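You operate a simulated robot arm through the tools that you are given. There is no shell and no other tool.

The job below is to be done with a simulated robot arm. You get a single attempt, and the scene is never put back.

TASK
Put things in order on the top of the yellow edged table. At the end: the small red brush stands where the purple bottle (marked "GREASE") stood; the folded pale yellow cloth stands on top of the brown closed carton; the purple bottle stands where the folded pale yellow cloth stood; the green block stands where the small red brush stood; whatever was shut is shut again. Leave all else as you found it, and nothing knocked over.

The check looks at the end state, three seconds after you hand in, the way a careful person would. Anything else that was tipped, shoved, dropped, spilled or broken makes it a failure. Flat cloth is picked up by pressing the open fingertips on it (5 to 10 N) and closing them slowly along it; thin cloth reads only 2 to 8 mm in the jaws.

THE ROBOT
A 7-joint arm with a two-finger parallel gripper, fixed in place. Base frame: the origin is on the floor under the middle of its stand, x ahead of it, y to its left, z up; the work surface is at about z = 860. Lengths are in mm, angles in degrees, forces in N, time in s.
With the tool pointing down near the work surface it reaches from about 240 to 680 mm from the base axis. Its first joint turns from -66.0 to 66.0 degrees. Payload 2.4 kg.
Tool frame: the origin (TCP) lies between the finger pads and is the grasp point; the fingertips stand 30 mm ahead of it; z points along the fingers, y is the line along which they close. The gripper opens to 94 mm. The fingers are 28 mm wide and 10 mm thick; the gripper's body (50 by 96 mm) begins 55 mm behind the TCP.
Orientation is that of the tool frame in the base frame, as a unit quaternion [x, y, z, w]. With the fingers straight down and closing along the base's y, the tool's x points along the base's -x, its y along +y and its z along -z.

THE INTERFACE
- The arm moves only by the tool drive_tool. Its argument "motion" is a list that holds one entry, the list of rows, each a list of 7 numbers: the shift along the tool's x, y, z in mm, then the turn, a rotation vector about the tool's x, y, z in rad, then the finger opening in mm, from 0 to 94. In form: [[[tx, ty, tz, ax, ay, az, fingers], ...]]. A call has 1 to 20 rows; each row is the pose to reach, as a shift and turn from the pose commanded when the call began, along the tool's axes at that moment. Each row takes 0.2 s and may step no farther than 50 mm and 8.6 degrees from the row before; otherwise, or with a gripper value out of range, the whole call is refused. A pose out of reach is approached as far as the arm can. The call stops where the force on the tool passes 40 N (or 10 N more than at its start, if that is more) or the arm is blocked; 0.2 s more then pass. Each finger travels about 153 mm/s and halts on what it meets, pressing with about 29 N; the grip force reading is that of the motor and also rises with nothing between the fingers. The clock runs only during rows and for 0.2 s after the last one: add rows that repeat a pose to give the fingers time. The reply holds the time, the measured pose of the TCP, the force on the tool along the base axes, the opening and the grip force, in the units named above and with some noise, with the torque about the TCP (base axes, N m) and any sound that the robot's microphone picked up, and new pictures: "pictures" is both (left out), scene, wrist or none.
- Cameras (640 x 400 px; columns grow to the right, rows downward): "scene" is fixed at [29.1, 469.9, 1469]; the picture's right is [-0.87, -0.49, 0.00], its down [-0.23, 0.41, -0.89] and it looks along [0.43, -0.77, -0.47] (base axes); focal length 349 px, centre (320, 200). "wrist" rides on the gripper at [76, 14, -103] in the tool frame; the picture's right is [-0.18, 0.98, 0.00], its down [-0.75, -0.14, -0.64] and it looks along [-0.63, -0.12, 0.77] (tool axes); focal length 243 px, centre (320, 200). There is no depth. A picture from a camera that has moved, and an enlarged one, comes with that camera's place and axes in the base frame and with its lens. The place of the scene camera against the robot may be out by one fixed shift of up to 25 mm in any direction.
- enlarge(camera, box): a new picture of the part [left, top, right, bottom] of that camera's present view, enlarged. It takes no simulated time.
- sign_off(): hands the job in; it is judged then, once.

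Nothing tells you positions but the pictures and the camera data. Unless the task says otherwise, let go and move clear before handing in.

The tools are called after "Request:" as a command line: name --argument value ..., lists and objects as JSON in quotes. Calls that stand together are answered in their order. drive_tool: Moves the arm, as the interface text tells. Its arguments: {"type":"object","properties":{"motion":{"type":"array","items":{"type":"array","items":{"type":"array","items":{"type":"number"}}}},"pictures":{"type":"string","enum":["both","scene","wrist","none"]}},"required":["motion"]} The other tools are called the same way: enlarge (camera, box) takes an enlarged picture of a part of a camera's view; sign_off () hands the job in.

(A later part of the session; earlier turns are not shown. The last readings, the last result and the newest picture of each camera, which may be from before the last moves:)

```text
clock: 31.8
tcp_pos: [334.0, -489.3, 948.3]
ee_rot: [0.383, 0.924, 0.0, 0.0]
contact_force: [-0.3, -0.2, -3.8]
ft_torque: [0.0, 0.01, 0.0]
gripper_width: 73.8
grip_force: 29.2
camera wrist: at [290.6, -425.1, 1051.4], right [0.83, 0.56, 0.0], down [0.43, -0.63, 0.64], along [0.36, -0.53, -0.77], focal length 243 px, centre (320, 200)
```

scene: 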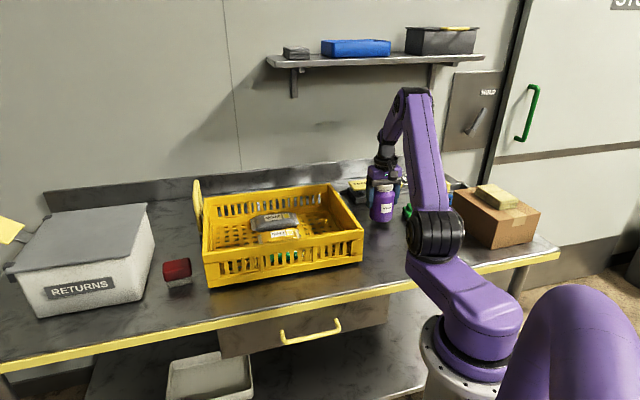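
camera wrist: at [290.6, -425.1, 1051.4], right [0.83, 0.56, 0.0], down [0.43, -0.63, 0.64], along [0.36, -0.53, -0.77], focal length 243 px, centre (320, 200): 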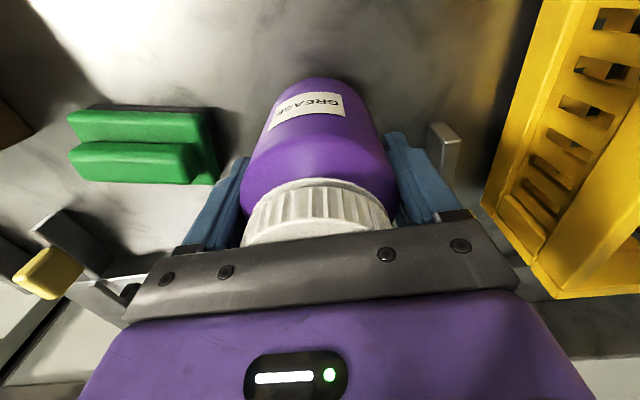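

The bottle is right over the cloth's old spot. I'll lower it to touch.

Request:
drive_tool --motion '[[[0, 0, 7, 0, 0, 0, 66], [0, 0, 13, 0, 0, 0, 66], [0, 0, 14, 0, 0, 0, 66], [0, 0, 15, 0, 0, 0, 66], [0, 0, 15, 0, 0, 0, 66]]]' --pictures "none"

```text
clock: 33.0
tcp_pos: [333.6, -490.5, 931.6]
ee_rot: [0.383, 0.924, 0.0, 0.001]
contact_force: [0.4, 0.3, -4.7]
ft_torque: [-0.02, 0.0, -0.01]
gripper_width: 74.1
grip_force: 28.6
```

Request:
drive_tool --motion '[[[0, 0, 1, 0, 0, 0, 66], [0, 0, 2, 0, 0, 0, 66], [0, 0, 2, 0, 0, 0, 66]]]' --pictures "none"

```text
clock: 33.8
tcp_pos: [333.4, -490.4, 932.1]
ee_rot: [0.382, 0.924, -0.002, 0.001]
contact_force: [-4.9, 6.1, 26.5]
ft_torque: [0.68, 0.15, 0.09]
gripper_width: 74.0
grip_force: 29.3
```

It has touched down. I'll ease off about 1 mm, then open and rise straight up.

Request:
drive_tool --motion '[[[0, 0, -1.2, 0, 0, 0, 66], [0, 0, -1.2, 0, 0, 0, 74], [0, 0, -1.2, 0, 0, 0, 78], [0, 0, -1.2, 0, 0, 0, 84], [0, 0, -1.2, 0, 0, 0, 94], [0, 0, -1.2, 0, 0, 0, 94]]]' --pictures "wrist"

```text
clock: 35.2
tcp_pos: [335.1, -491.2, 931.2]
ee_rot: [0.382, 0.924, 0.0, -0.001]
contact_force: [0.1, -0.6, 1.0]
ft_torque: [0.0, 0.01, 0.0]
gripper_width: 93.8
grip_force: 0.1
camera wrist: at [290.0, -425.1, 1033.5], right [0.82, 0.57, 0.0], down [0.43, -0.63, 0.64], along [0.36, -0.53, -0.77], focal length 243 px, centre (320, 200)
```

wrist: 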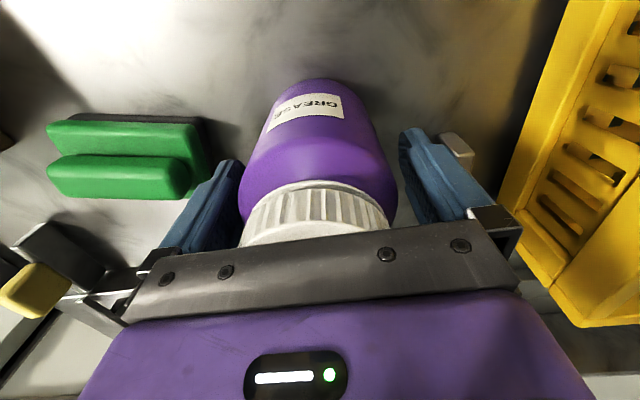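

The bottle stands free. I'll rise straight up and verify.

Request:
drive_tool --motion '[[[0, 0, -20, 0, 0, 0, 94], [0, 0, -60, 0, 0, 0, 94], [0, 0, -105, 0, 0, 0, 94], [0, 0, -150, 0, 0, 0, 94], [0, 0, -195, 0, 0, 0, 94], [0, 0, -220, 0, 0, 0, 94], [0, 0, -220, 0, 0, 0, 94]]]' --pictures "both"

Request:
enlarge --camera "wrist" --box '[120, 0, 440, 200]'

Request:
enlarge --camera "scene" --box '[320, 165, 480, 265]'

```text
clock: 36.8
tcp_pos: [333.3, -488.2, 1150.7]
ee_rot: [0.384, 0.923, 0.0, 0.0]
contact_force: [-0.3, -0.1, 0.8]
ft_torque: [-0.01, 0.04, 0.04]
gripper_width: 94.0
grip_force: 0.0
camera wrist: at [289.5, -423.8, 1253.0], right [0.83, 0.56, 0.0], down [0.43, -0.63, 0.64], along [0.36, -0.53, -0.77], focal length 243 px, centre (320, 200)
```

scene: 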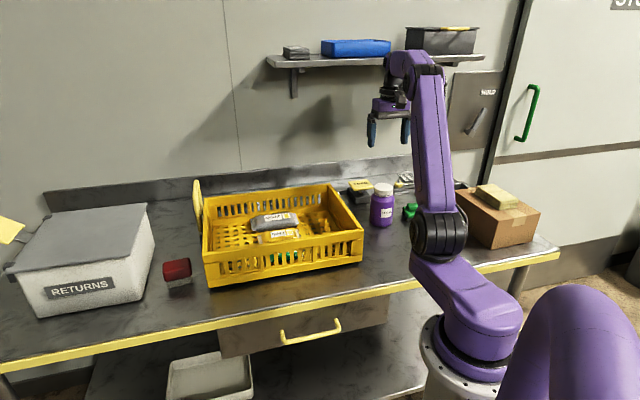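
wrist: 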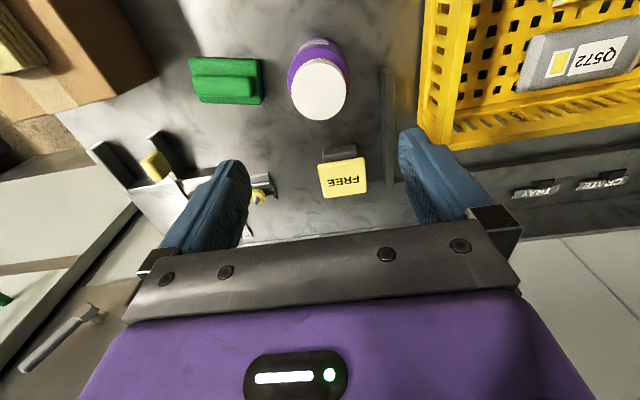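

```text
2.00 times, centred on (280, 100) of wrist
camera zoom: at [289.5, -423.8, 1253.0], right [0.83, 0.56, 0.0], down [0.43, -0.63, 0.64], along [0.36, -0.53, -0.77], focal length 485 px, centre (400, 400)
```

zoom: 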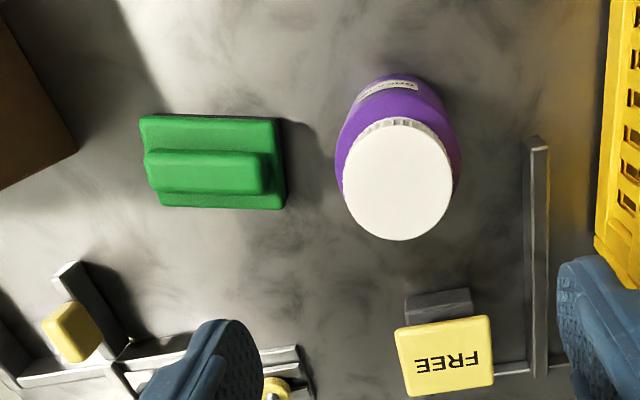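

```text
4.00 times, centred on (400, 215) of scene
camera zoom: at [29.1, 469.9, 1469.0], right [-0.87, -0.49, 0.0], down [-0.23, 0.41, -0.89], along [0.43, -0.77, -0.47], focal length 1398 px, centre (0, 140)
```

zoom: 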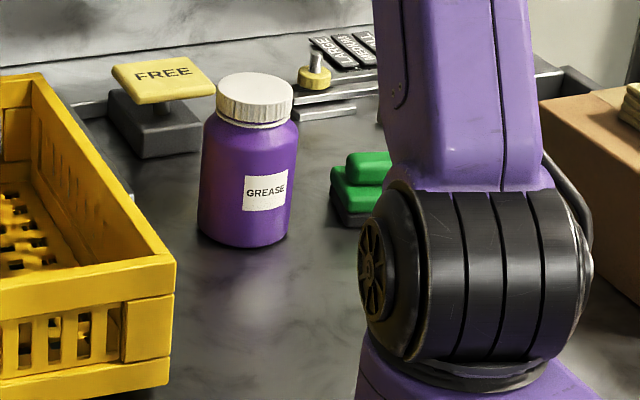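

The bottle stands upright at n≈581, l≈−110, and the green block measures about 91×57 mm near (574,−242). Next I'll go high across the table towards the brush to view it.

Request:
drive_tool --motion '[[[14.4, 43.5, 0, 0, 0, 0, 94], [28.7, 87, 0, 0, 0, 0, 94], [43.1, 130.5, 0, 0, 0, 0, 94], [57.4, 174, 0, 0, 0, 0, 94], [71.8, 217.5, 0, 0, 0, 0, 94], [86.1, 261, 0, 0, 0, 0, 94], [100.5, 304.5, 0, 0, 0, 0, 94], [114.9, 348, 0, 0, 0, 0, 94], [129.2, 391.5, 0, 0, 0, 0, 94], [143.6, 435, 0, 0, 0, 0, 94], [157.9, 478.5, 0, 0, 0, 0, 94], [172.3, 522, 0, 0, 0, 0, 94], [186.6, 565.5, 0, 0, 0, 0, 94], [201, 605, 0, 0, 0, 0, 94], [201, 605, 0, 0, 0, 0, 94], [201, 605, 0, 0, 0, 0, 94]]]' --pictures "both"

```text
clock: 40.2
tcp_pos: [616.7, 80.2, 1149.9]
ee_rot: [0.383, 0.924, 0.001, 0.0]
contact_force: [0.3, 0.5, 0.4]
ft_torque: [0.04, 0.02, 0.02]
gripper_width: 94.0
grip_force: 0.1
camera wrist: at [571.8, 144.9, 1253.2], right [0.83, 0.56, 0.0], down [0.43, -0.63, 0.64], along [0.36, -0.53, -0.77], focal length 243 px, centre (320, 200)
```

scene: 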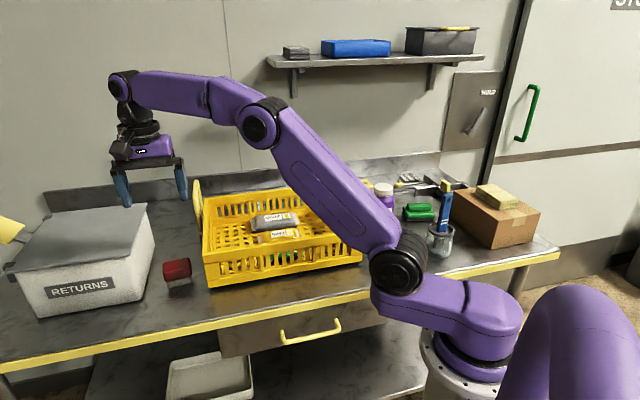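
wrist: 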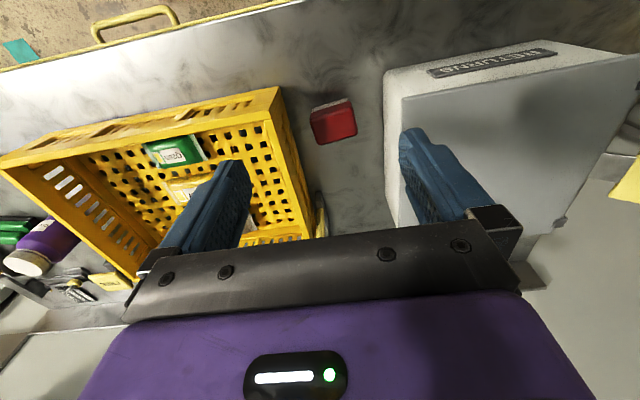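

Request:
enlarge --camera "wrist" --box '[260, 70, 420, 170]'

Request:
enlarge --camera "wrist" --box '[220, 40, 480, 240]'

```text
4.00 times, centred on (340, 120) of wrist
camera zoom: at [571.8, 144.9, 1253.2], right [0.83, 0.56, 0.0], down [0.43, -0.63, 0.64], along [0.36, -0.53, -0.77], focal length 970 px, centre (240, 520)
```

zoom: 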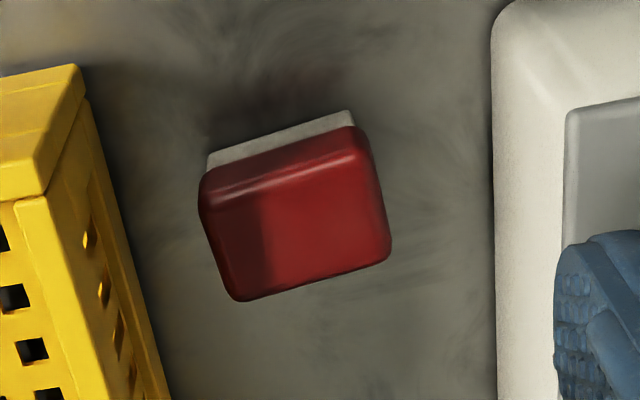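

```text
2.00 times, centred on (350, 140) of wrist
camera zoom: at [571.8, 144.9, 1253.2], right [0.83, 0.56, 0.0], down [0.43, -0.63, 0.64], along [0.36, -0.53, -0.77], focal length 485 px, centre (260, 320)
```

zoom: 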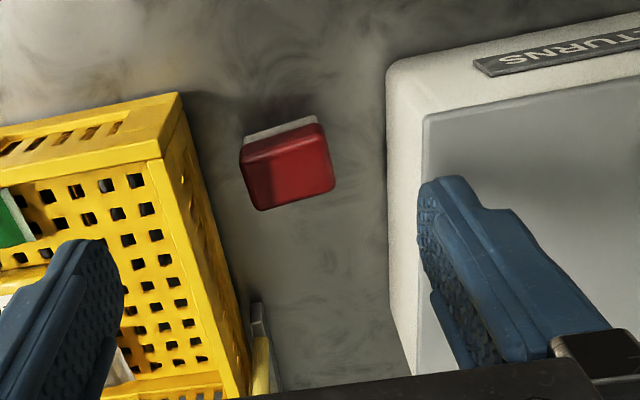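

The brush is near n≈452, l≈501, about 60×44 mm and turned roughly 6°. It sits in a gap between the basket (l≈428) and the bin (l≈578). I'll go lower and match its yaw for a closer look.

Request:
drive_tool --motion '[[[-10, 4, 20, 0, 0, -0.06, 94], [-20.6, 7, 40, 0, 0, -0.11, 94], [-20.6, 7, 80, 0, 0, -0.11, 90], [-20.6, 7, 120, 0, 0, -0.11, 84], [-20.6, 7, 120, 0, 0, -0.11, 84], [-20.6, 7, 120, 0, 0, -0.11, 84]]]' --pictures "both"

Request:
enlarge --camera "wrist" --box '[220, 40, 420, 165]'

Request:
enlarge --camera "scene" --box '[80, 130, 280, 300]'

```text
clock: 41.6
tcp_pos: [638.6, 70.5, 1032.3]
ee_rot: [0.331, 0.944, 0.0, 0.0]
contact_force: [-0.2, 0.5, -0.2]
ft_torque: [0.03, -0.03, 0.01]
gripper_width: 84.1
grip_force: 0.1
camera wrist: at [587.2, 130.2, 1135.0], right [0.76, 0.65, 0.0], down [0.5, -0.58, 0.64], along [0.42, -0.49, -0.77], focal length 243 px, centre (320, 200)
```

scene: 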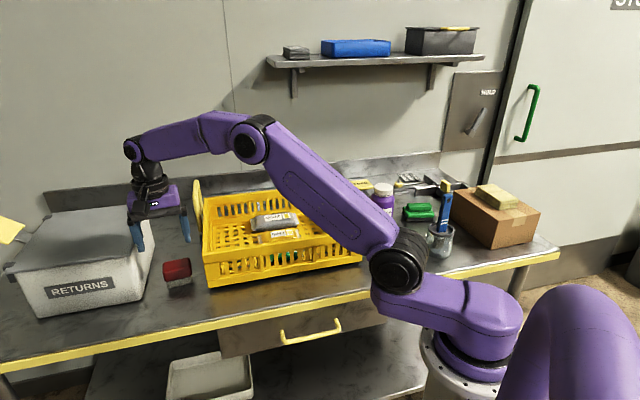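
wrist: 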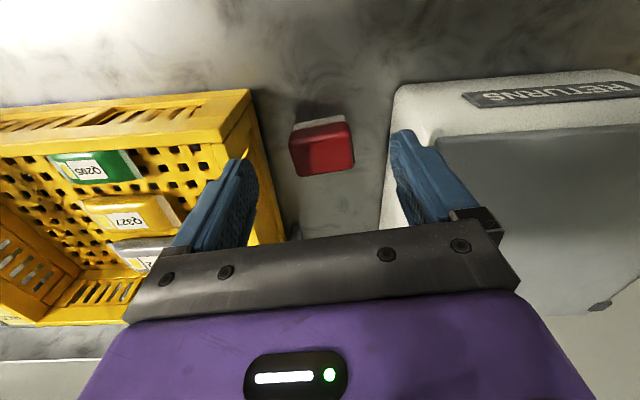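

```text
3.20 times, centred on (320, 102) of wrist
camera zoom: at [587.2, 130.2, 1135.0], right [0.76, 0.65, 0.0], down [0.5, -0.58, 0.64], along [0.42, -0.49, -0.77], focal length 776 px, centre (320, 512)
```

zoom: 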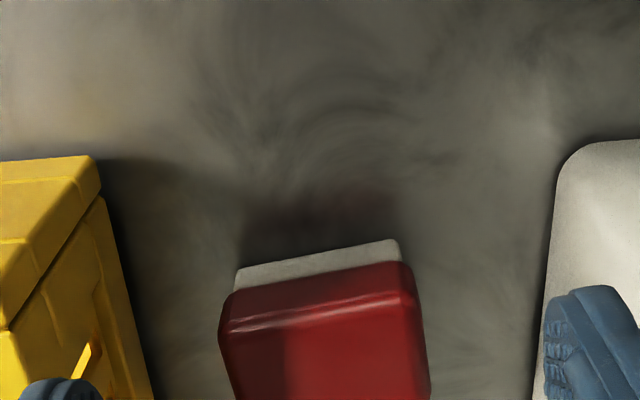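

```text
2.35 times, centred on (180, 215) of scene
camera zoom: at [29.1, 469.9, 1469.0], right [-0.87, -0.49, 0.0], down [-0.23, 0.41, -0.89], along [0.43, -0.77, -0.47], focal length 822 px, centre (649, 165)
```

zoom: 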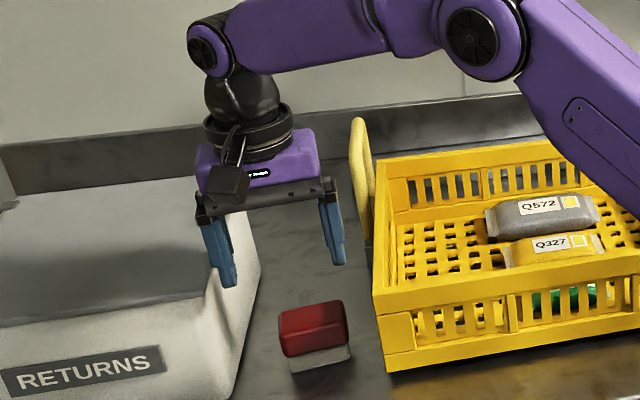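

Request:
enlarge --camera "wrist" --box '[250, 95, 400, 195]'

```text
4.00 times, centred on (325, 145) of wrist
camera zoom: at [587.2, 130.2, 1135.0], right [0.76, 0.65, 0.0], down [0.5, -0.58, 0.64], along [0.42, -0.49, -0.77], focal length 970 px, centre (300, 420)
```

zoom: 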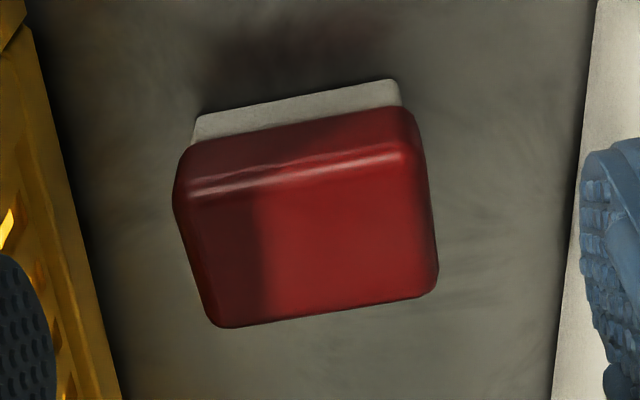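

The tool yaw now matches the brush, whose centre is at about (675, 33) with its top at z≈903. I'll move over it and stop with the tips just above.

Request:
drive_tool --motion '[[[-26, -3, 0, 0, 0, 0, 84], [-52, -6.5, 0, 0, 0, 0, 84], [-52, -6.5, 40, 0, 0, 0, 84], [-52, -6.5, 75, 0, 0, 0, 84], [-52, -6.5, 88, 0, 0, 0, 84], [-52, -6.5, 88, 0, 0, 0, 84], [-52, -6.5, 88, 0, 0, 0, 84]]]' --pictures "both"

Request:
enlarge --camera "wrist" --box '[160, 20, 480, 230]'

Request:
enlarge --camera "scene" --box '[90, 180, 270, 300]'

```text
clock: 43.2
tcp_pos: [678.1, 32.7, 942.5]
ee_rot: [0.332, 0.943, 0.0, -0.001]
contact_force: [-0.3, 0.4, -0.5]
ft_torque: [0.01, -0.02, 0.0]
gripper_width: 84.2
grip_force: 0.1
camera wrist: at [625.1, 92.2, 1045.3], right [0.76, 0.65, 0.0], down [0.5, -0.58, 0.64], along [0.42, -0.49, -0.77], focal length 243 px, centre (320, 200)
```

scene: 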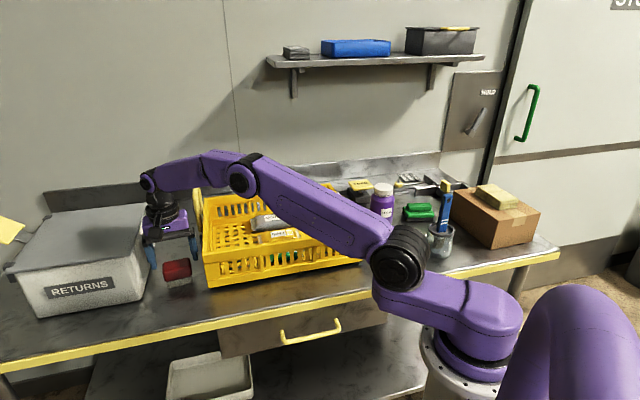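
wrist: 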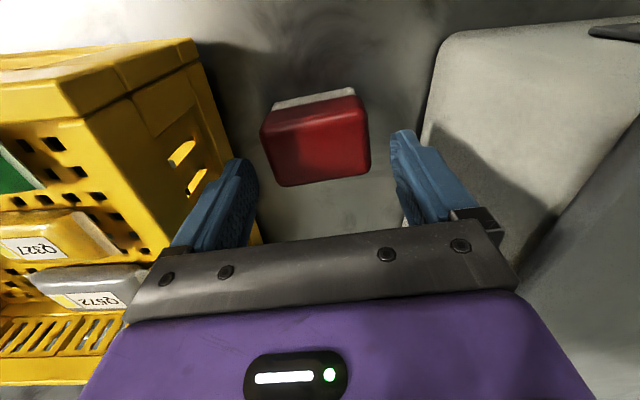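

```text
1.90 times, centred on (320, 125) of wrist
camera zoom: at [625.1, 92.2, 1045.3], right [0.76, 0.65, 0.0], down [0.5, -0.58, 0.64], along [0.42, -0.49, -0.77], focal length 462 px, centre (320, 343)
```

zoom: 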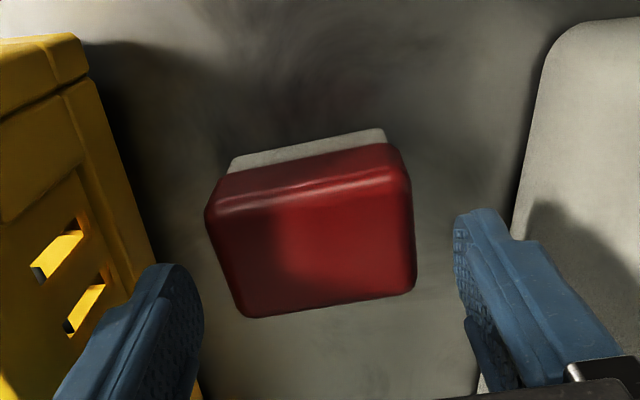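

```text
3.33 times, centred on (180, 240) of scene
camera zoom: at [29.1, 469.9, 1469.0], right [-0.87, -0.49, 0.0], down [-0.23, 0.41, -0.89], along [0.43, -0.77, -0.47], focal length 1165 px, centre (787, 67)
```

zoom: 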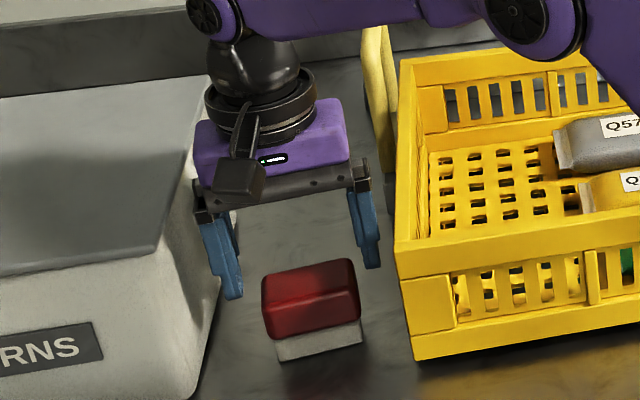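

Tool and brush agree to within 2 mm. I'll go down and close on the red back.

Request:
drive_tool --motion '[[[1.5, -1.6, 15, 0, 0, 0, 84], [1.5, -1.6, 30, 0, 0, 0, 84], [1.5, -1.6, 44, 0, 0, 0, 84], [1.5, -1.6, 44, 0, 0, 0, 84], [1.5, -1.6, 44, 0, 0, 0, 78], [1.5, -1.6, 44, 0, 0, 0, 72], [1.5, -1.6, 44, 0, 0, 0, 67], [1.5, -1.6, 44, 0, 0, 0, 62], [1.5, -1.6, 44, 0, 0, 0, 57], [1.5, -1.6, 44, 0, 0, 0, 57]]]' --pictures "both"

```text
clock: 45.4
tcp_pos: [673.6, 33.4, 898.9]
ee_rot: [0.331, 0.944, 0.001, 0.0]
contact_force: [0.1, 0.2, -0.1]
ft_torque: [-0.03, 0.01, -0.03]
gripper_width: 69.6
grip_force: 28.3
camera wrist: at [622.3, 91.8, 1001.4], right [0.76, 0.65, 0.0], down [0.5, -0.58, 0.64], along [0.42, -0.49, -0.77], focal length 243 px, centre (320, 200)
```

scene: 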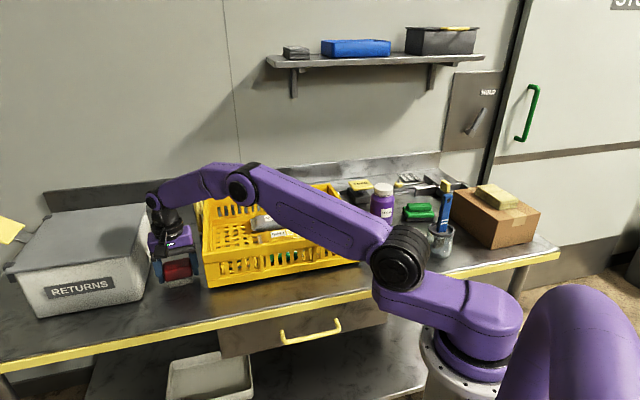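
wrist: 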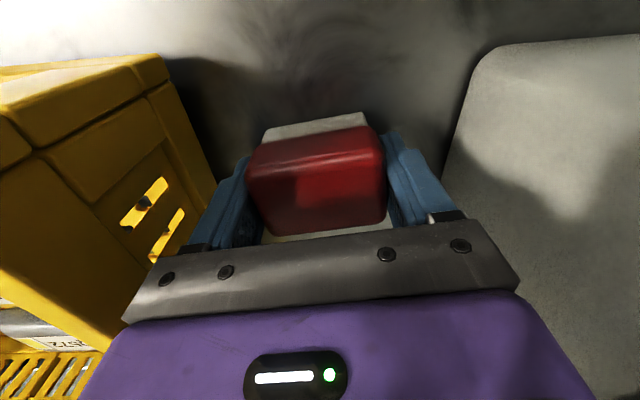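

The brush is gripped at 69.6 mm. I'll lift it straight up and check.

Request:
drive_tool --motion '[[[0, 0, -6, 0, 0, 0, 55], [0, 0, -20, 0, 0, 0, 55], [0, 0, -50, 0, 0, 0, 55], [0, 0, -90, 0, 0, 0, 55], [0, 0, -130, 0, 0, 0, 55], [0, 0, -170, 0, 0, 0, 55], [0, 0, -200, 0, 0, 0, 55], [0, 0, -200, 0, 0, 0, 55]]]' --pictures "both"

```text
clock: 47.2
tcp_pos: [670.6, 32.0, 1087.7]
ee_rot: [0.332, 0.943, 0.0, 0.0]
contact_force: [0.8, 0.3, -0.4]
ft_torque: [0.01, -0.01, 0.03]
gripper_width: 69.5
grip_force: 29.1
out of reach, approached as far as the arm can: row 7, 8
camera wrist: at [619.3, 91.3, 1190.8], right [0.76, 0.65, 0.0], down [0.5, -0.58, 0.64], along [0.42, -0.49, -0.77], focal length 243 px, centre (320, 200)
```

scene: 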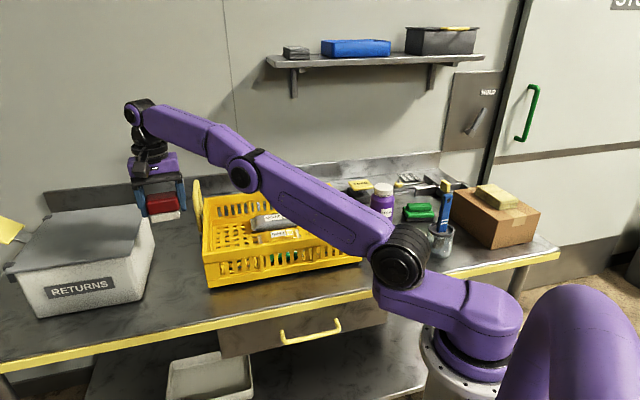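
wrist: 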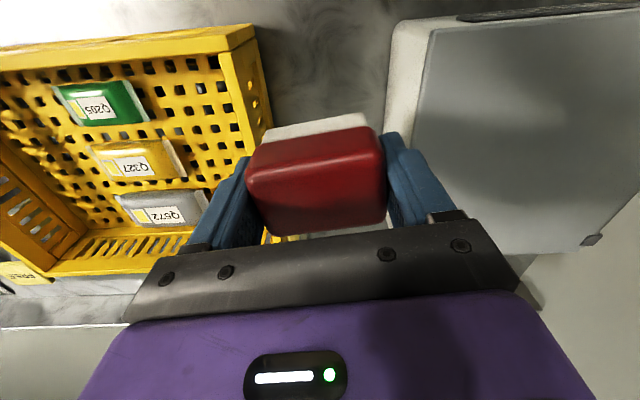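

The brush is held and clear. I'll carry it across above the basket to where the bottle first stood.

Request:
drive_tool --motion '[[[7.4, -43.9, 0, 0, 0, 0, 55], [14.9, -87.8, 0, 0, 0, 0, 55], [22.3, -131.7, 0, 0, 0, 0, 55], [29.7, -175.7, 0, 0, 0, 0, 55], [37.2, -219.6, 0, 0, 0, 0, 55], [44.6, -263.5, 0, 0, 0, 0, 55], [52, -307.4, 0, 0, 0, 0, 55], [59.4, -351.3, 0, 0, 0, 0, 55], [66.9, -395.2, 0, 0, 0, 0, 55], [74.3, -439.2, 0, 0, 0, 0, 55], [81.7, -483.1, 0, 0, 0, 0, 55], [89.2, -527, 0, 0, 0, 0, 55], [96.6, -570.9, 0, 0, 0, 0, 55], [96.6, -570.9, 0, 0, 0, 0, 55], [96.6, -570.9, 0, 0, 0, 0, 55]]]' --pictures "both"

```text
clock: 50.4
tcp_pos: [237.8, -353.5, 1088.5]
ee_rot: [0.332, 0.943, 0.0, 0.0]
contact_force: [-0.2, -0.4, -0.8]
ft_torque: [0.01, 0.01, 0.01]
gripper_width: 69.6
grip_force: 28.7
camera wrist: at [186.9, -294.7, 1191.4], right [0.76, 0.65, 0.0], down [0.5, -0.58, 0.64], along [0.42, -0.49, -0.77], focal length 243 px, centre (320, 200)
```

scene: 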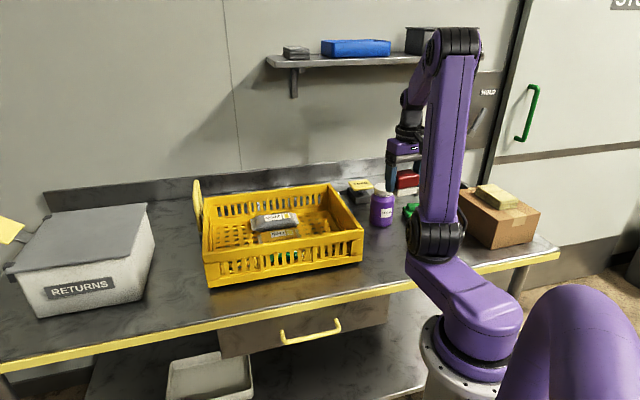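
wrist: 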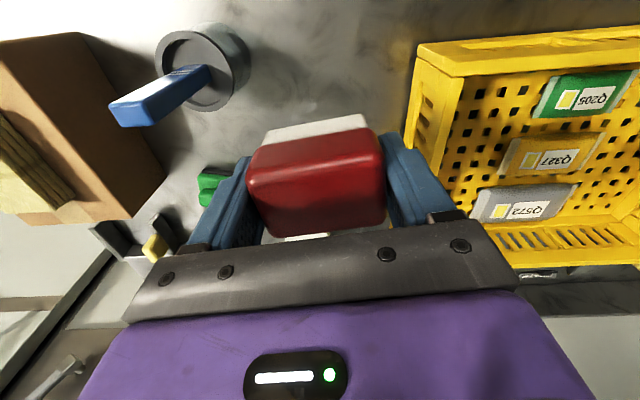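

I'm directly over the bottle's old spot. I'll lower the brush.

Request:
drive_tool --motion '[[[-0.5, 0, 40, 0, 0, 0, 55], [-0.5, 0, 80, 0, 0, 0, 55], [-0.5, 0, 120, 0, 0, 0, 55], [-0.5, 0, 155, 0, 0, 0, 55], [-0.5, 0, 175, 0, 0, 0, 55], [-0.5, 0, 184, 0, 0, 0, 55], [-0.5, 0, 186, 0, 0, 0, 55], [-0.5, 0, 187, 0, 0, 0, 55], [-0.5, 0, 187, 0, 0, 0, 55]]]' --pictures "both"

```text
clock: 52.4
tcp_pos: [238.7, -354.0, 901.8]
ee_rot: [0.331, 0.944, 0.001, 0.0]
contact_force: [0.2, -0.1, -1.4]
ft_torque: [0.0, -0.02, 0.0]
gripper_width: 69.3
grip_force: 28.6
camera wrist: at [186.7, -294.6, 1003.3], right [0.76, 0.65, 0.0], down [0.5, -0.58, 0.64], along [0.42, -0.49, -0.77], focal length 243 px, centre (320, 200)
```

scene: 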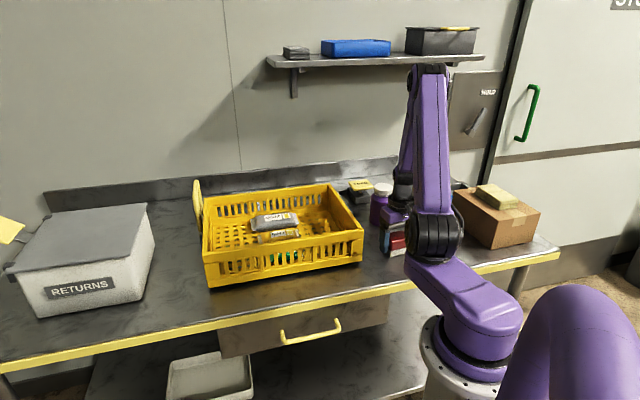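
wrist: 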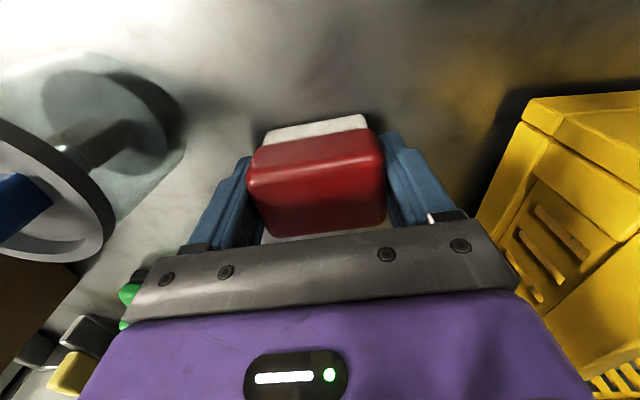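

Almost down. I'll finish the last few millimetres carefully.

Request:
drive_tool --motion '[[[0, 0, 1, 0, 0, 0, 55], [0, 0, 1.7, 0, 0, 0, 55], [0, 0, 1.7, 0, 0, 0, 55]]]' --pictures "none"

```text
clock: 53.2
tcp_pos: [238.0, -354.2, 900.0]
ee_rot: [0.331, 0.944, 0.0, 0.0]
contact_force: [-0.1, -0.1, -0.2]
ft_torque: [-0.05, -0.04, -0.02]
gripper_width: 69.3
grip_force: 29.1
```

Request:
drive_tool --motion '[[[0, 0, 0.8, 0, 0, 0, 55], [0, 0, 1.2, 0, 0, 0, 55], [0, 0, 1.2, 0, 0, 0, 55]]]' --pictures "none"

```text
clock: 54.0
tcp_pos: [239.4, -354.3, 898.1]
ee_rot: [0.331, 0.944, -0.002, 0.001]
contact_force: [-1.3, 2.0, 14.8]
ft_torque: [0.11, 0.0, -0.05]
gripper_width: 69.8
grip_force: 29.1
```

It has touched down. I'll ease off a little, open and rise.

Request:
drive_tool --motion '[[[0, 0, -0.6, 0, 0, 0, 55], [0, 0, -0.6, 0, 0, 0, 70], [0, 0, -0.6, 0, 0, 0, 75], [0, 0, -0.6, 0, 0, 0, 82], [0, 0, -0.6, 0, 0, 0, 86], [0, 0, -0.6, 0, 0, 0, 86], [0, 0, -20, 0, 0, 0, 86], [0, 0, -50, 0, 0, 0, 86], [0, 0, -95, 0, 0, 0, 86], [0, 0, -140, 0, 0, 0, 86], [0, 0, -185, 0, 0, 0, 86], [0, 0, -230, 0, 0, 0, 86], [0, 0, -230, 0, 0, 0, 86]]]' --pictures "both"

Request:
enlarge --camera "wrist" --box '[120, 0, 440, 200]'

Request:
enlarge --camera "scene" --box '[340, 165, 500, 265]'

```text
clock: 56.8
tcp_pos: [237.1, -354.5, 1128.2]
ee_rot: [0.331, 0.944, -0.001, 0.0]
contact_force: [-1.2, 0.3, 0.3]
ft_torque: [0.03, -0.01, -0.04]
gripper_width: 85.7
grip_force: 0.2
camera wrist: at [186.3, -294.5, 1230.5], right [0.76, 0.65, 0.0], down [0.5, -0.58, 0.64], along [0.42, -0.49, -0.77], focal length 243 px, centre (320, 200)
```

scene: 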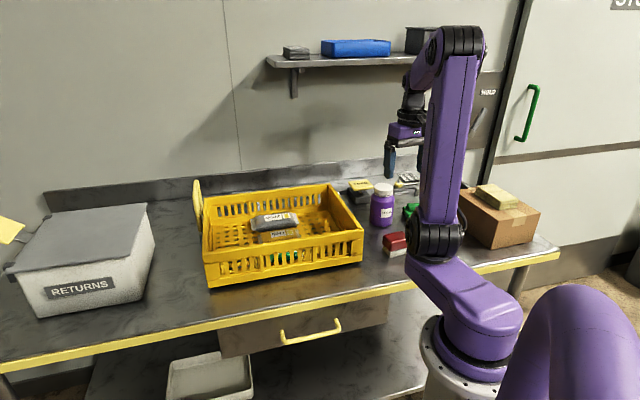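
wrist: 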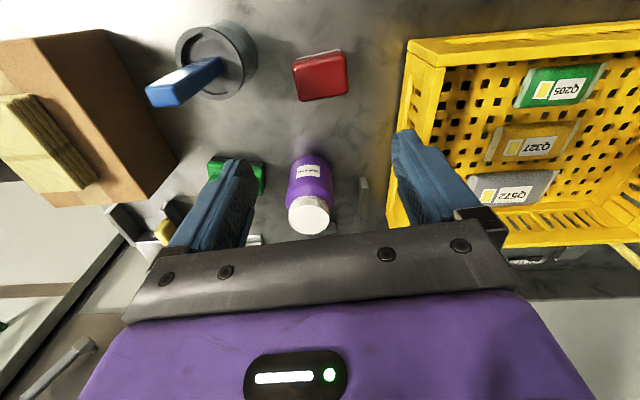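

```text
2.00 times, centred on (280, 100) of wrist
camera zoom: at [186.3, -294.5, 1230.5], right [0.76, 0.65, 0.0], down [0.5, -0.58, 0.64], along [0.42, -0.49, -0.77], focal length 485 px, centre (400, 400)
```

zoom: 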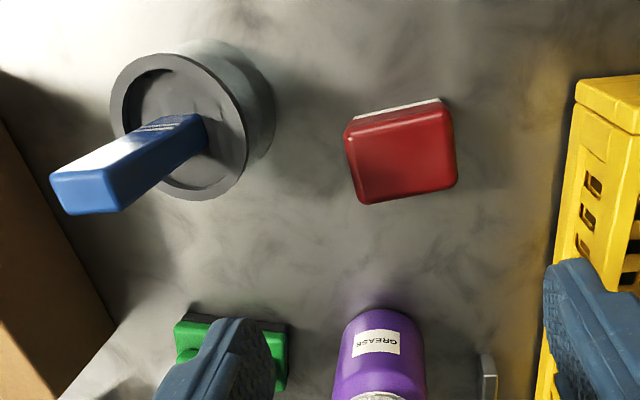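

```text
4.00 times, centred on (420, 215) of scene
camera zoom: at [29.1, 469.9, 1469.0], right [-0.87, -0.49, 0.0], down [-0.23, 0.41, -0.89], along [0.43, -0.77, -0.47], focal length 1398 px, centre (-80, 140)
```

zoom: 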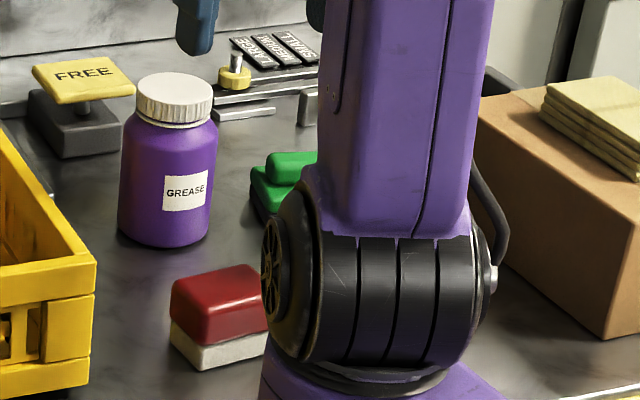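

The brush stands upright at the bottle's old place. Now the green block: I'll turn to its yaw and look from its near side.

Request:
drive_tool --motion '[[[-11, -31, 0, 0, 0, 0.06, 90], [-22, -62, 0, 0, 0, 0.12, 94], [-33, -93, 0, 0, 0, 0.18, 94], [-44, -125, 0, 0, 0, 0.24, 94], [-55, -156, 0, 0, 0, 0.302, 94], [-55, -156, 30, 0, 0, 0.302, 94], [-55, -156, 65, 0, 0, 0.302, 94], [-55, -156, 80, 0, 0, 0.302, 94], [-55, -156, 80, 0, 0, 0.302, 94], [-55, -156, 80, 0, 0, 0.302, 94]]]' --pictures "both"

Request:
enlarge --camera "wrist" --box '[220, 60, 420, 185]'

Request:
enlarge --camera "scene" --box '[360, 150, 520, 265]'

```text
clock: 59.0
tcp_pos: [182.8, -509.0, 1048.1]
ee_rot: [0.469, 0.883, -0.001, 0.0]
contact_force: [-0.1, -0.8, -1.0]
ft_torque: [-0.01, 0.06, 0.03]
gripper_width: 94.2
grip_force: 0.1
camera wrist: at [151.5, -437.5, 1150.4], right [0.92, 0.4, 0.0], down [0.3, -0.7, 0.64], along [0.25, -0.59, -0.77], focal length 243 px, centre (320, 200)
```

scene: 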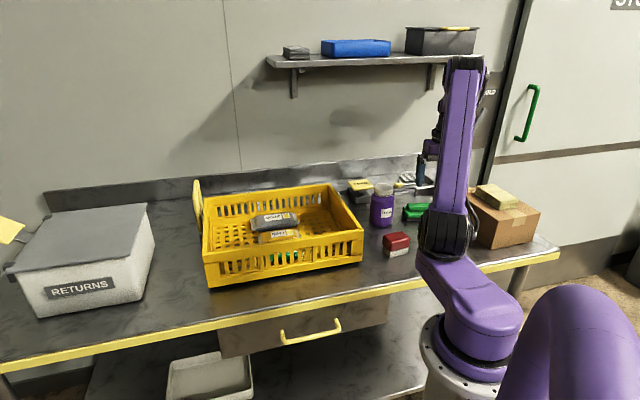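
wrist: 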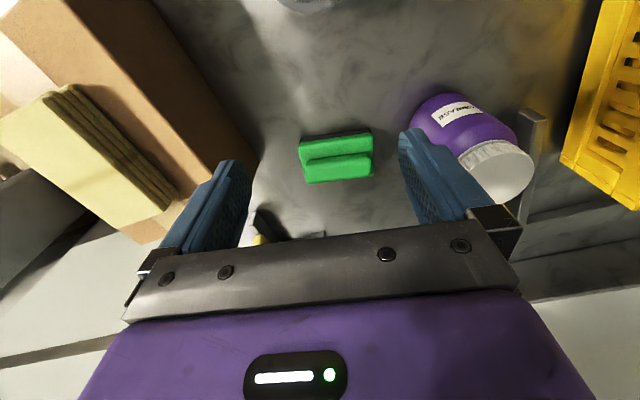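

```text
3.20 times, centred on (320, 122) of wrist
camera zoom: at [151.5, -437.5, 1150.4], right [0.92, 0.4, 0.0], down [0.3, -0.7, 0.64], along [0.25, -0.59, -0.77], focal length 776 px, centre (320, 448)
```

zoom: 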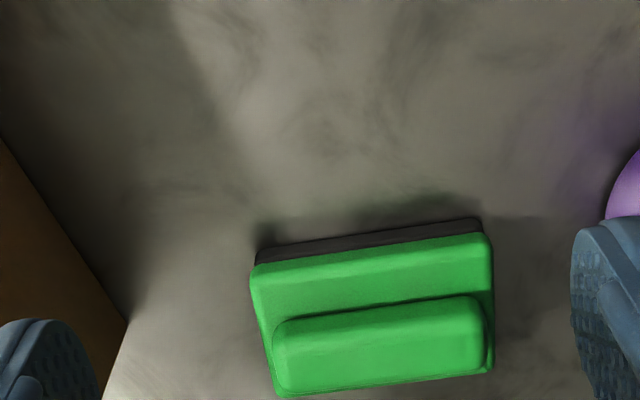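

```text
3.48 times, centred on (440, 208) of scene
camera zoom: at [29.1, 469.9, 1469.0], right [-0.87, -0.49, 0.0], down [-0.23, 0.41, -0.89], along [0.43, -0.77, -0.47], focal length 1215 px, centre (-97, 174)
```

zoom: 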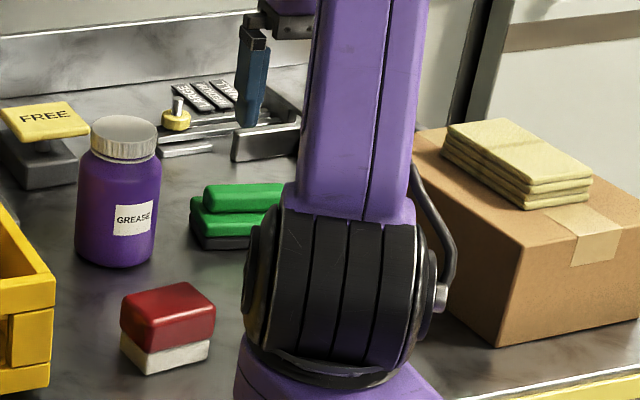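

The block's ridge is about 77 mm long with its top at z≈900. It is centred on the slab at (237,−576), and the tool yaw matches. I'll grip the ridge by its two ends, so I'm moving above it now.

Request:
drive_tool --motion '[[[-43, 3.5, 0, 0, 0, 0, 94], [-86, 7, 0, 0, 0, 0, 94], [-86, 7, 40, 0, 0, 0, 94], [-86, 7, 80, 0, 0, 0, 94], [-86, 7, 103, 0, 0, 0, 94], [-86, 7, 103, 0, 0, 0, 94], [-86, 7, 103, 0, 0, 0, 94]]]' --pictures "both"

Request:
enlarge --camera "wrist" --box '[160, 40, 480, 240]'

Request:
enlarge --camera "scene" --box '[370, 140, 490, 240]'

```text
clock: 60.6
tcp_pos: [238.3, -577.8, 946.0]
ee_rot: [0.469, 0.883, 0.0, 0.001]
contact_force: [0.2, -0.3, 0.0]
ft_torque: [0.0, 0.02, 0.01]
gripper_width: 94.0
grip_force: 0.0
camera wrist: at [205.9, -506.3, 1048.6], right [0.92, 0.4, 0.0], down [0.3, -0.7, 0.64], along [0.25, -0.59, -0.77], focal length 243 px, centre (320, 200)
```

scene: 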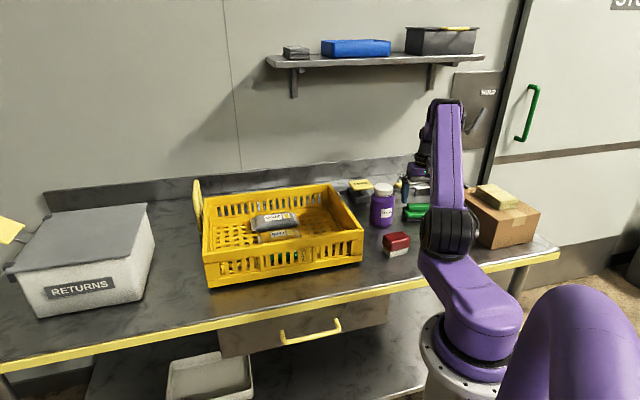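
wrist: 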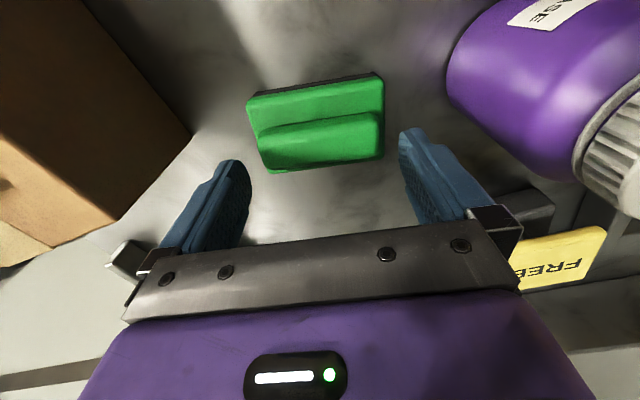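

```text
2.00 times, centred on (320, 140) of wrist
camera zoom: at [205.9, -506.3, 1048.6], right [0.92, 0.4, 0.0], down [0.3, -0.7, 0.64], along [0.25, -0.59, -0.77], focal length 485 px, centre (320, 320)
```

zoom: 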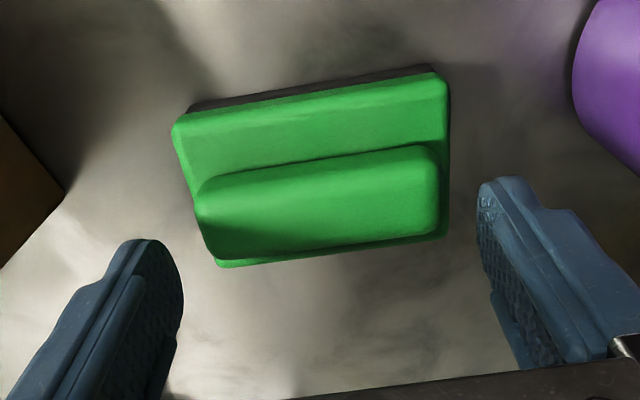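

```text
4.00 times, centred on (430, 190) of scene
camera zoom: at [29.1, 469.9, 1469.0], right [-0.87, -0.49, 0.0], down [-0.23, 0.41, -0.89], along [0.43, -0.77, -0.47], focal length 1398 px, centre (-120, 240)
```

zoom: 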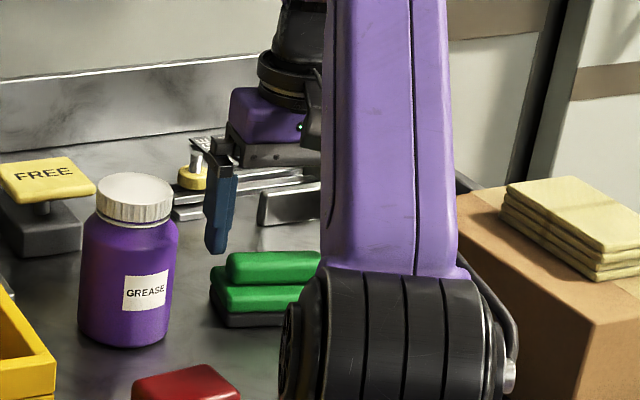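

The ridge centre is at n''≈610, l''≈−127.5. I'll correct slightly, lower the tips to just above the slab top and close on the ridge ends.

Request:
drive_tool --motion '[[[1.5, -1.2, 10, 0, 0, 0, 94], [1.5, -1.2, 20, 0, 0, 0, 94], [1.5, -1.2, 27, 0, 0, 0, 94], [1.5, -1.2, 31, 0, 0, 0, 94], [1.5, -1.2, 31, 0, 0, 0, 94]]]' --pictures "wrist"

Request:
enlarge --camera "wrist" --box '[160, 40, 480, 240]'

Request:
enlarge --camera "scene" --box '[370, 140, 490, 240]'

```text
clock: 61.8
tcp_pos: [236.9, -575.2, 913.1]
ee_rot: [0.469, 0.883, 0.0, 0.0]
contact_force: [0.1, -0.4, 0.1]
ft_torque: [-0.01, 0.0, 0.02]
gripper_width: 94.3
grip_force: 0.0
camera wrist: at [204.9, -503.8, 1015.7], right [0.92, 0.4, 0.0], down [0.3, -0.7, 0.64], along [0.25, -0.59, -0.77], focal length 243 px, centre (320, 200)
```

wrist: 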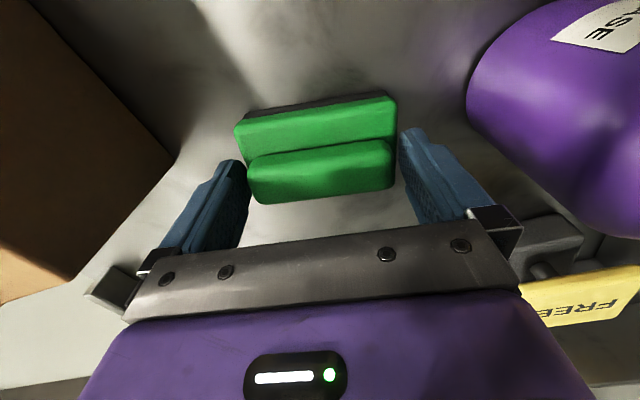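

```text
2.00 times, centred on (320, 140) of wrist
camera zoom: at [204.9, -503.8, 1015.7], right [0.92, 0.4, 0.0], down [0.3, -0.7, 0.64], along [0.25, -0.59, -0.77], focal length 485 px, centre (320, 320)
```

zoom: 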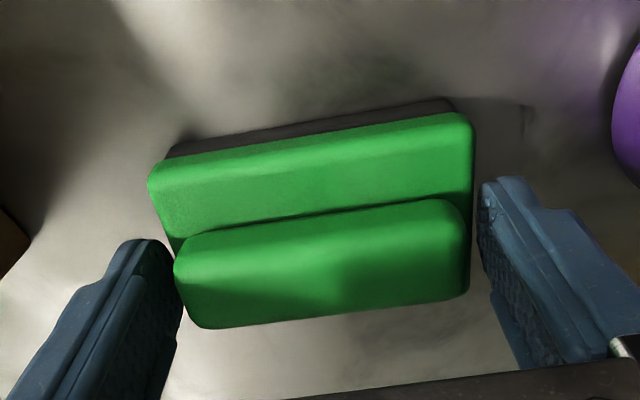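

```text
4.00 times, centred on (430, 190) of scene
camera zoom: at [29.1, 469.9, 1469.0], right [-0.87, -0.49, 0.0], down [-0.23, 0.41, -0.89], along [0.43, -0.77, -0.47], focal length 1398 px, centre (-120, 240)
```

zoom: 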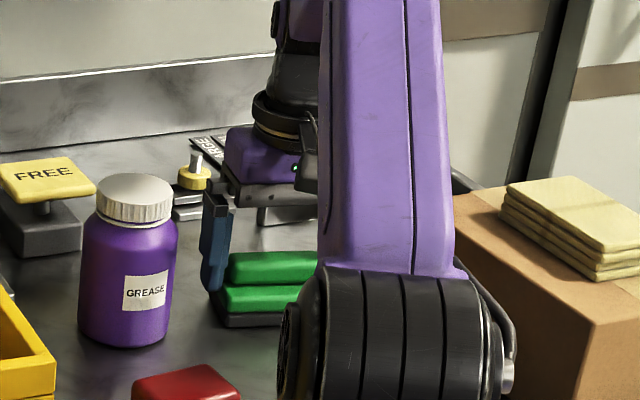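

The fingers are centred on the ridge with no contact. I'll close gently.

Request:
drive_tool --motion '[[[0, 0, 0, 0, 0, 0, 90], [0, 0, 0, 0, 0, 0, 87], [0, 0, 0, 0, 0, 0, 84], [0, 0, 0, 0, 0, 0, 81], [0, 0, 0, 0, 0, 0, 77], [0, 0, 0, 0, 0, 0, 72], [0, 0, 0, 0, 0, 0, 72]]]' --pictures "wrist"

Request:
enlarge --camera "wrist" --box '[160, 40, 480, 240]'

```text
clock: 63.4
tcp_pos: [236.8, -575.3, 913.8]
ee_rot: [0.469, 0.883, 0.0, 0.0]
contact_force: [-0.8, -0.4, 0.1]
ft_torque: [-0.01, -0.02, -0.01]
gripper_width: 91.7
grip_force: 28.8
camera wrist: at [204.7, -504.1, 1016.4], right [0.92, 0.4, 0.0], down [0.3, -0.7, 0.64], along [0.25, -0.59, -0.77], focal length 243 px, centre (320, 200)
```

wrist: 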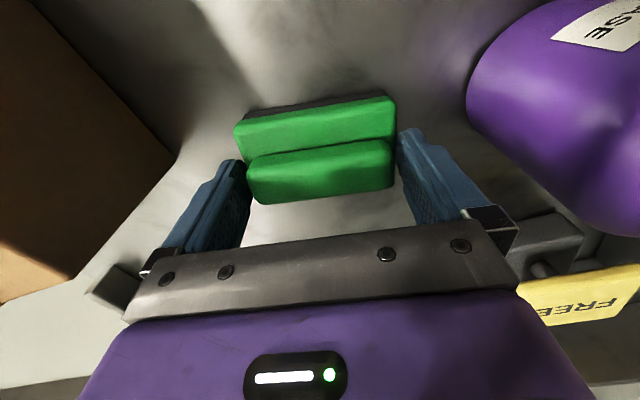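

```text
2.00 times, centred on (320, 140) of wrist
camera zoom: at [204.7, -504.1, 1016.4], right [0.92, 0.4, 0.0], down [0.3, -0.7, 0.64], along [0.25, -0.59, -0.77], focal length 485 px, centre (320, 320)
```

zoom: 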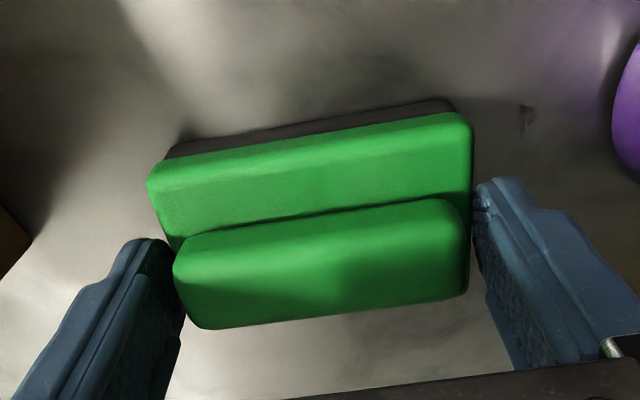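

It closed at 91.7 mm, so the tips are already on the slab ends (91.7 mm long). With the hand centred on it, I'll open to 94 and slide down a little for a deeper hold on the ends, watching the force.

Request:
drive_tool --motion '[[[0, 0, 0, 0, 0, 0, 94], [0, 0, 0, 0, 0, 0, 94], [0, 0, 2, 0, 0, 0, 94], [0, 0, 4, 0, 0, 0, 94], [0, 0, 6, 0, 0, 0, 94], [0, 0, 6, 0, 0, 0, 94]]]' --pictures "none"

```text
clock: 64.8
tcp_pos: [235.7, -577.8, 908.0]
ee_rot: [0.469, 0.883, 0.0, 0.0]
contact_force: [0.7, 0.1, 0.0]
ft_torque: [-0.03, 0.01, 0.03]
gripper_width: 93.9
grip_force: 0.0
```

No contact, so I'll continue to tips at z≈868 and then close.

Request:
drive_tool --motion '[[[0, 0, 3, 0, 0, 0, 94], [0, 0, 6, 0, 0, 0, 94], [0, 0, 9, 0, 0, 0, 94], [0, 0, 9, 0, 0, 0, 94], [0, 0, 9, 0, 0, 0, 92], [0, 0, 9, 0, 0, 0, 89], [0, 0, 9, 0, 0, 0, 84], [0, 0, 9, 0, 0, 0, 80], [0, 0, 9, 0, 0, 0, 80]]]' --pictures "both"

Request:
enlarge --camera "wrist" --box '[160, 40, 480, 240]'

```text
clock: 66.8
tcp_pos: [237.5, -576.1, 899.1]
ee_rot: [0.469, 0.883, 0.0, 0.0]
contact_force: [0.0, -0.1, -0.5]
ft_torque: [0.01, 0.01, -0.01]
gripper_width: 91.3
grip_force: 29.2
camera wrist: at [205.1, -504.7, 1001.5], right [0.92, 0.4, 0.0], down [0.3, -0.7, 0.64], along [0.25, -0.59, -0.77], focal length 243 px, centre (320, 200)
```

scene: 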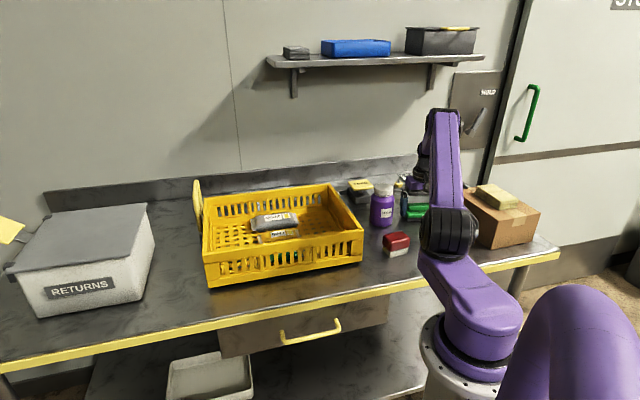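
wrist: 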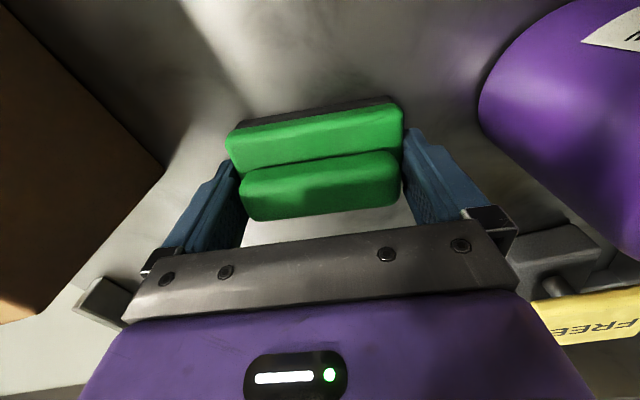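

```text
2.00 times, centred on (320, 140) of wrist
camera zoom: at [205.1, -504.7, 1001.5], right [0.92, 0.4, 0.0], down [0.3, -0.7, 0.64], along [0.25, -0.59, -0.77], focal length 485 px, centre (320, 320)
```

zoom: 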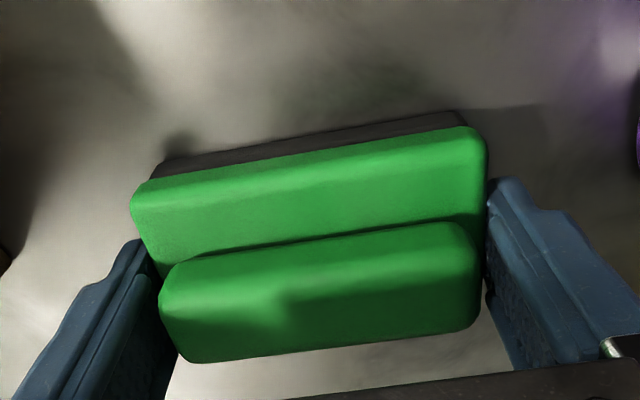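

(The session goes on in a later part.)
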